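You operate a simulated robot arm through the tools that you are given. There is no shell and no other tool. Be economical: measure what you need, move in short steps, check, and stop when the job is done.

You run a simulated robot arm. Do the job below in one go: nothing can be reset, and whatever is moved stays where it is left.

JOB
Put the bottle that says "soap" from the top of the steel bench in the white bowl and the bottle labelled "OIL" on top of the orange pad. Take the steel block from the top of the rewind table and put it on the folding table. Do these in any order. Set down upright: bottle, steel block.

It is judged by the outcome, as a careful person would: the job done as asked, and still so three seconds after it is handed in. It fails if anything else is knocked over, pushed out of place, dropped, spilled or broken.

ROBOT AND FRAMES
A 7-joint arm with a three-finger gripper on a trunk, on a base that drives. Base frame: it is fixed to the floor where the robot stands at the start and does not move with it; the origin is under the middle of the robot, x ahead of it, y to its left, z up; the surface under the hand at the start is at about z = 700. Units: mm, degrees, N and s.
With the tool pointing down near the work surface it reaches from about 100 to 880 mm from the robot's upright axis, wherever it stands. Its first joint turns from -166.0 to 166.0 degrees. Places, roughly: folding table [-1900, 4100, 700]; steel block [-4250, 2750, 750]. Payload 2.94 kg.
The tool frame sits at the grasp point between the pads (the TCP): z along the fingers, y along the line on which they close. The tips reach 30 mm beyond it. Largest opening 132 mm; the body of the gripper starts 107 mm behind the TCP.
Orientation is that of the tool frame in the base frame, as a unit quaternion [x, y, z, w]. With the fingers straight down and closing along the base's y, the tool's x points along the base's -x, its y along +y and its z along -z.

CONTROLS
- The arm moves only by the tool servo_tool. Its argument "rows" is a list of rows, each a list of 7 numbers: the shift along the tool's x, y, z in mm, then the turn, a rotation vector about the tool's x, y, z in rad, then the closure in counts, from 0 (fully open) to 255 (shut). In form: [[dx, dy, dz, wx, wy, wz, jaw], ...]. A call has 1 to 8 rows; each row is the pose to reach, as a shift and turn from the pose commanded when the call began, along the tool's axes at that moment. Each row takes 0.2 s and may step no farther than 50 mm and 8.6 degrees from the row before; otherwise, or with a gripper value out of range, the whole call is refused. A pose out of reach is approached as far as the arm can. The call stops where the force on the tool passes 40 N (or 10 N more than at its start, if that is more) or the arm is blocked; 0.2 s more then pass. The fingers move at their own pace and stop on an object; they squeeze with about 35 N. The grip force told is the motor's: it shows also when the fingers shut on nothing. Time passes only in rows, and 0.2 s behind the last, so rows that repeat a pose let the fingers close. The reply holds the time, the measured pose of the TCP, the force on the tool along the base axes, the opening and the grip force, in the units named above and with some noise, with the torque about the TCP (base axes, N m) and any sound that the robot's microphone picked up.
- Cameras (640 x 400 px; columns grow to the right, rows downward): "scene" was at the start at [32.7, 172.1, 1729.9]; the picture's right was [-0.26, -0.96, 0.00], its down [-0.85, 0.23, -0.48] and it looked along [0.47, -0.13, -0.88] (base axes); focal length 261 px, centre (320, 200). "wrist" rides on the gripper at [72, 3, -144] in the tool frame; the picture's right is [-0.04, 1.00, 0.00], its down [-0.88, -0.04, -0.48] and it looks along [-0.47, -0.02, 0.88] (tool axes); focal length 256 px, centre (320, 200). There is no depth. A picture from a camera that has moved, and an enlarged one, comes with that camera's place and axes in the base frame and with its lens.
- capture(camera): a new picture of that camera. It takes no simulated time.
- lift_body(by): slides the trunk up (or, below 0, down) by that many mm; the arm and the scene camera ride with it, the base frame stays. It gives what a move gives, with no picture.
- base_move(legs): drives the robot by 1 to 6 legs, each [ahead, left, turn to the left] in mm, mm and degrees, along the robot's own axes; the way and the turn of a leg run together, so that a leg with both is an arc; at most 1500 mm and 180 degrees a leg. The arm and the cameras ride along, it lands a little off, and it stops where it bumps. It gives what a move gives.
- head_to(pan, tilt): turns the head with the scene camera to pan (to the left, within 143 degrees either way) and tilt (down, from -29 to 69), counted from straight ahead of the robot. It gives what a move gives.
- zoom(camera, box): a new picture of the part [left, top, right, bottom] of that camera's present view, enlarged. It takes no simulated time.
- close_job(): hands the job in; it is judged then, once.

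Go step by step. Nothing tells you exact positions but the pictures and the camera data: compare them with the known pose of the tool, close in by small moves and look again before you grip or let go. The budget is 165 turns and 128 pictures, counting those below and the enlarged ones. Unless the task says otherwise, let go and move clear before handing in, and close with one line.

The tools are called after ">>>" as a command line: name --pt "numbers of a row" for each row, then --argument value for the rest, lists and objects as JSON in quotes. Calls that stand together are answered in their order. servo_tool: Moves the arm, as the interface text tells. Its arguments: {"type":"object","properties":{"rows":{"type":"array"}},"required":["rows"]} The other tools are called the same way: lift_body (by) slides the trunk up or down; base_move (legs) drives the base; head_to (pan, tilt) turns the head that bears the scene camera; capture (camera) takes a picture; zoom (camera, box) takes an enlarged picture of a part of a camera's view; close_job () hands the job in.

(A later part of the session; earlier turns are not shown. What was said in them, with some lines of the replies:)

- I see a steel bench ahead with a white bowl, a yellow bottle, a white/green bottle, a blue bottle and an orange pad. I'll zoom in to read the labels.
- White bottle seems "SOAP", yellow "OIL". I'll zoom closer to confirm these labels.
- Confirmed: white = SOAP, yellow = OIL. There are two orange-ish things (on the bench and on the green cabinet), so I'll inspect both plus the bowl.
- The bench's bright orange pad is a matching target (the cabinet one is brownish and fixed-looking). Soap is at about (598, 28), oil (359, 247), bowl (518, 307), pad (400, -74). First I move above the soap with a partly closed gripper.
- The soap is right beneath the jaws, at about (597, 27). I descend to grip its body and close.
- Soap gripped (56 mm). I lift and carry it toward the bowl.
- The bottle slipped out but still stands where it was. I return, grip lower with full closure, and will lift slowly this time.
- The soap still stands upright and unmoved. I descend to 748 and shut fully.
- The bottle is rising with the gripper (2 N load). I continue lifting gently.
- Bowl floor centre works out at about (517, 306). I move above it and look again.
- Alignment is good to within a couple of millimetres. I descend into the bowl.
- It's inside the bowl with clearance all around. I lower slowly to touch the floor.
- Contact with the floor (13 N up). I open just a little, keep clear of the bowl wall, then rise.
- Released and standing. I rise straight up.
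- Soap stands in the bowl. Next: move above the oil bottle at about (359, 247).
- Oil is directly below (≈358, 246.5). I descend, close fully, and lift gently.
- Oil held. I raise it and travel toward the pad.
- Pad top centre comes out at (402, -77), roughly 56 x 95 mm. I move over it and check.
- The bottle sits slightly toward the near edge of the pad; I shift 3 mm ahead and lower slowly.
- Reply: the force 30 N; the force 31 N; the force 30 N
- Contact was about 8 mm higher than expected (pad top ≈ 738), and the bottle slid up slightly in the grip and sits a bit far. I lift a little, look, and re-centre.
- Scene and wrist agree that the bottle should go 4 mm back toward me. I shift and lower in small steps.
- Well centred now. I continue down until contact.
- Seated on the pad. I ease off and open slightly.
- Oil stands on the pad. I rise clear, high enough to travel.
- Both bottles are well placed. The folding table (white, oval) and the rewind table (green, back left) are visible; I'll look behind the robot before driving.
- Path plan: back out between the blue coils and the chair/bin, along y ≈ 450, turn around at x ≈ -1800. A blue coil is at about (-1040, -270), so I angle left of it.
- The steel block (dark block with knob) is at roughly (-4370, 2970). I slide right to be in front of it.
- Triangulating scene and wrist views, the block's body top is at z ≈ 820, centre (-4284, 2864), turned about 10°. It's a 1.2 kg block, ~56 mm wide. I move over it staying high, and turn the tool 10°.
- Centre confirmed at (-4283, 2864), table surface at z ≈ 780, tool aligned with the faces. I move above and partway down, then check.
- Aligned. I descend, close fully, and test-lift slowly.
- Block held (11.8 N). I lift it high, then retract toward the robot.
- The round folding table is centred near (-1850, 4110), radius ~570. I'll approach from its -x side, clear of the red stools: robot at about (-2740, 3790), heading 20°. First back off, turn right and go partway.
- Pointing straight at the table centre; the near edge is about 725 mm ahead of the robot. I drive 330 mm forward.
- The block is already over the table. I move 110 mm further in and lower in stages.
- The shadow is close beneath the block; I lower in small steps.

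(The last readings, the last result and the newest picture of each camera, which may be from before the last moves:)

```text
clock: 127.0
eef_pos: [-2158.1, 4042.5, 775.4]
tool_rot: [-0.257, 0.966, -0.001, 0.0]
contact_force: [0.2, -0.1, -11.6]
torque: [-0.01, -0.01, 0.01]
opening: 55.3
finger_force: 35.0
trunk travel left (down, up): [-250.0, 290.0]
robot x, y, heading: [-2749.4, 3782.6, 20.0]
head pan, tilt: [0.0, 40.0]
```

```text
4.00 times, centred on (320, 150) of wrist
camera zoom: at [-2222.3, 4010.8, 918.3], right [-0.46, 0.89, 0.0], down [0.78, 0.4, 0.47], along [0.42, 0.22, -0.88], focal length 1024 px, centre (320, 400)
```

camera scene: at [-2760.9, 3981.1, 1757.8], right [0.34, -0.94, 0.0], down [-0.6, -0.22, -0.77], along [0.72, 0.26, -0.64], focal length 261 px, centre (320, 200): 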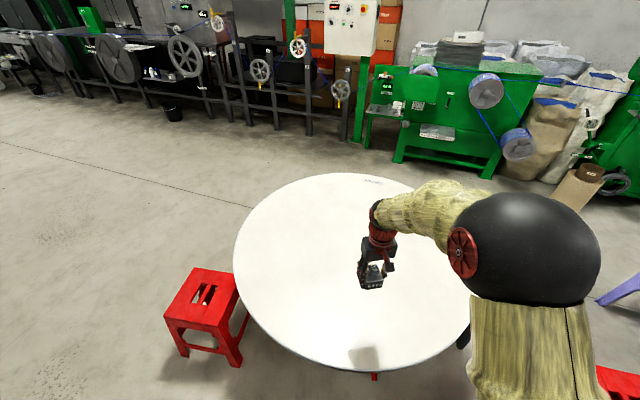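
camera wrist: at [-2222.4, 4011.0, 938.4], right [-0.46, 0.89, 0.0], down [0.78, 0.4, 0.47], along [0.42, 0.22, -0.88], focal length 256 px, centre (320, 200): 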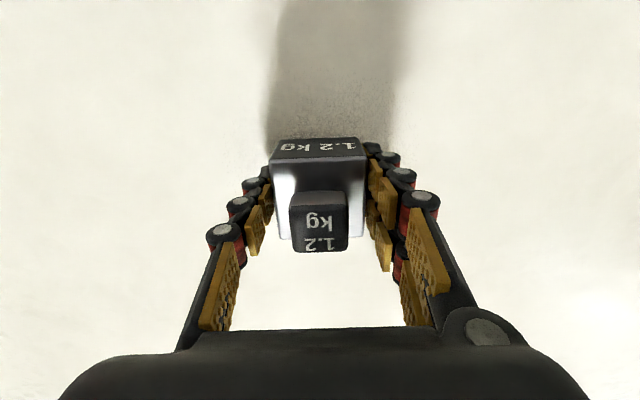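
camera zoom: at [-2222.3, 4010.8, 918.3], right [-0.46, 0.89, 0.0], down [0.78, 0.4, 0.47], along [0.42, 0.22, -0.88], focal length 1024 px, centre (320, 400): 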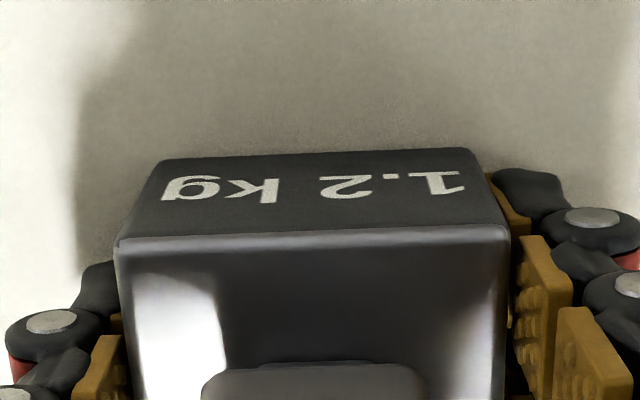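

>>> servo_tool --pt "0 0 2 0 0 0 255" --pt "0 0 4 0 0 0 255" --pt "0 0 6 0 0 0 255" --pt "0 0 8 0 0 0 255" --pt "0 0 10 0 0 0 255"

>>> servo_tool --pt "0 0 1.5 0 0 0 255" --pt "0 0 3 0 0 0 255" --pt "0 0 4.5 0 0 0 255" --pt "0 0 6 0 0 0 255"

>>> zoom --camera "wrist" --box '[240, 100, 400, 200]'

```text
clock: 128.2
eef_pos: [-2157.3, 4044.1, 770.2]
tool_rot: [-0.257, 0.966, 0.001, 0.002]
contact_force: [-4.2, 0.2, 33.9]
torque: [-0.01, 0.71, -0.07]
opening: 55.5
finger_force: 35.2
trunk travel left (down, up): [-250.0, 290.0]
robot x, y, heading: [-2747.5, 3782.6, 20.1]
head pan, tilt: [0.0, 40.0]
```

```text
clock: 128.6
eef_pos: [-2157.0, 4044.5, 768.7]
tool_rot: [-0.258, 0.966, 0.001, 0.003]
contact_force: [-11.0, -4.2, 21.9]
torque: [0.38, 0.66, 0.25]
opening: 55.5
finger_force: 35.4
trunk travel left (down, up): [-250.0, 290.0]
robot x, y, heading: [-2748.2, 3783.0, 19.9]
head pan, tilt: [0.0, 40.0]
stopped in row 2: the force on the tool passed its limit at 48 N (the readings are from after the stop); the commanded pose is now the measured one
```

```text
4.00 times, centred on (320, 150) of wrist
camera zoom: at [-2221.8, 4010.9, 912.1], right [-0.46, 0.89, 0.0], down [0.78, 0.4, 0.48], along [0.43, 0.22, -0.88], focal length 1024 px, centre (320, 400)
```

zoom: 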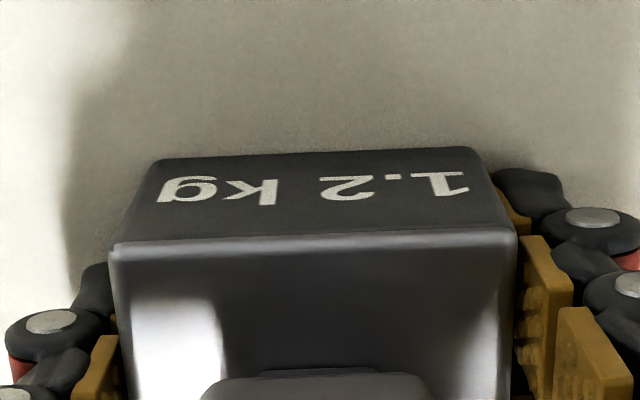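

Contact with the table. I ease up a touch and open the fingers.

>>> servo_tool --pt "0 0 -1 0 0 0 255" --pt "0 0 -1.5 0 0 0 200" --pt "0 0 -1.5 0 0 0 140" --pt "0 0 -1.5 0 0 0 110" --pt "0 0 -1.5 0 0 0 100" --pt "0 0 -1.5 0 0 0 100"

>>> capture --camera "wrist"

```text
clock: 130.0
eef_pos: [-2155.3, 4044.4, 770.1]
tool_rot: [-0.256, 0.967, 0.0, 0.002]
contact_force: [0.1, -1.0, -0.1]
torque: [-0.03, 0.0, -0.01]
opening: 80.3
finger_force: 0.1
trunk travel left (down, up): [-250.0, 290.0]
robot x, y, heading: [-2747.3, 3781.8, 19.9]
head pan, tilt: [0.0, 40.0]
```

```text
52 pictures are left
camera wrist: at [-2220.3, 4011.7, 911.7], right [-0.46, 0.89, 0.0], down [0.78, 0.4, 0.48], along [0.43, 0.22, -0.88], focal length 256 px, centre (320, 200)
```

wrist: 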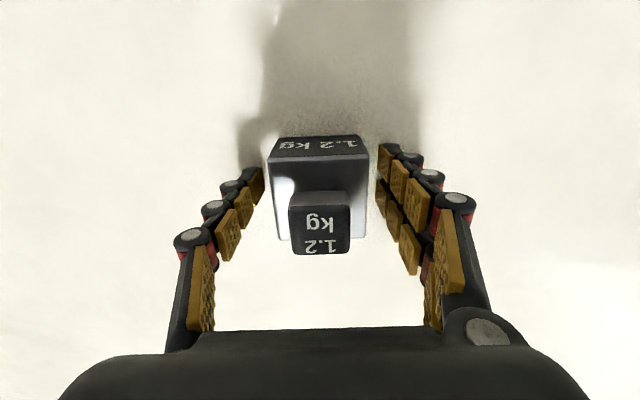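

Released and upright. I rise clear.

>>> servo_tool --pt "0 0 -15 0 0 0 95" --pt "0 0 -45 0 0 0 90" --pt "0 0 -90 0 0 0 85" --pt "0 0 -135 0 0 0 85" --pt "0 0 -180 0 0 0 85" --pt "20 0 -220 0 0 0 85" --pt "60 0 -240 0 0 0 85"

>>> capture --camera "scene"

>>> capture --camera "wrist"

```text
clock: 131.6
eef_pos: [-2210.2, 4013.3, 1008.6]
tool_rot: [-0.257, 0.966, 0.001, 0.003]
contact_force: [-0.8, -0.6, 0.7]
torque: [0.02, -0.03, -0.02]
opening: 88.3
finger_force: 0.1
trunk travel left (down, up): [-250.0, 290.0]
robot x, y, heading: [-2748.3, 3782.0, 19.9]
head pan, tilt: [0.0, 40.0]
```

```text
51 pictures are left
camera scene: at [-2763.1, 3980.1, 1758.0], right [0.34, -0.94, 0.0], down [-0.6, -0.22, -0.77], along [0.72, 0.26, -0.64], focal length 261 px, centre (320, 200)
```

scene: 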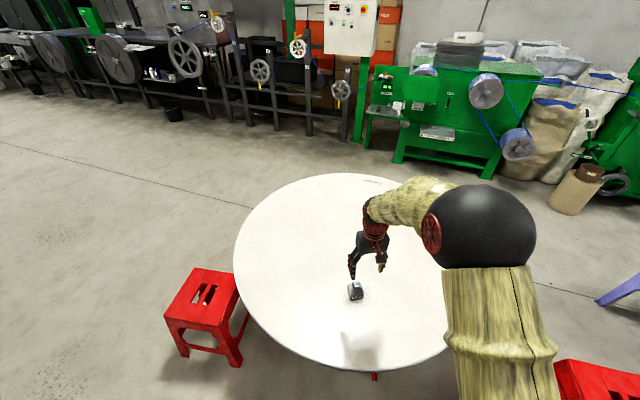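

```text
50 pictures are left
camera wrist: at [-2274.7, 3980.1, 1151.6], right [-0.46, 0.89, 0.0], down [0.78, 0.4, 0.48], along [0.43, 0.22, -0.88], focal length 256 px, centre (320, 200)
```

wrist: 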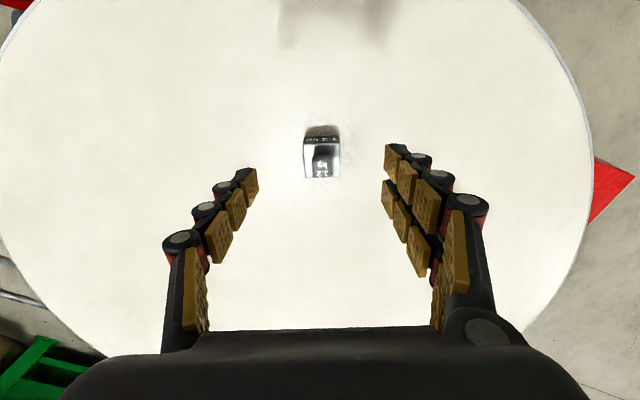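

The block stands upright on the folding table, and the last view of the bench showed both bottles standing where they were set. The gripper is clear, so I'm handing in.

>>> close_job

```text
The job is handed in.
```

I put the soap bottle in the white bowl, the oil bottle on the orange pad, and the 1.2 kg steel block on the folding table. All three were standing upright when I last saw them, and the job is handed in.
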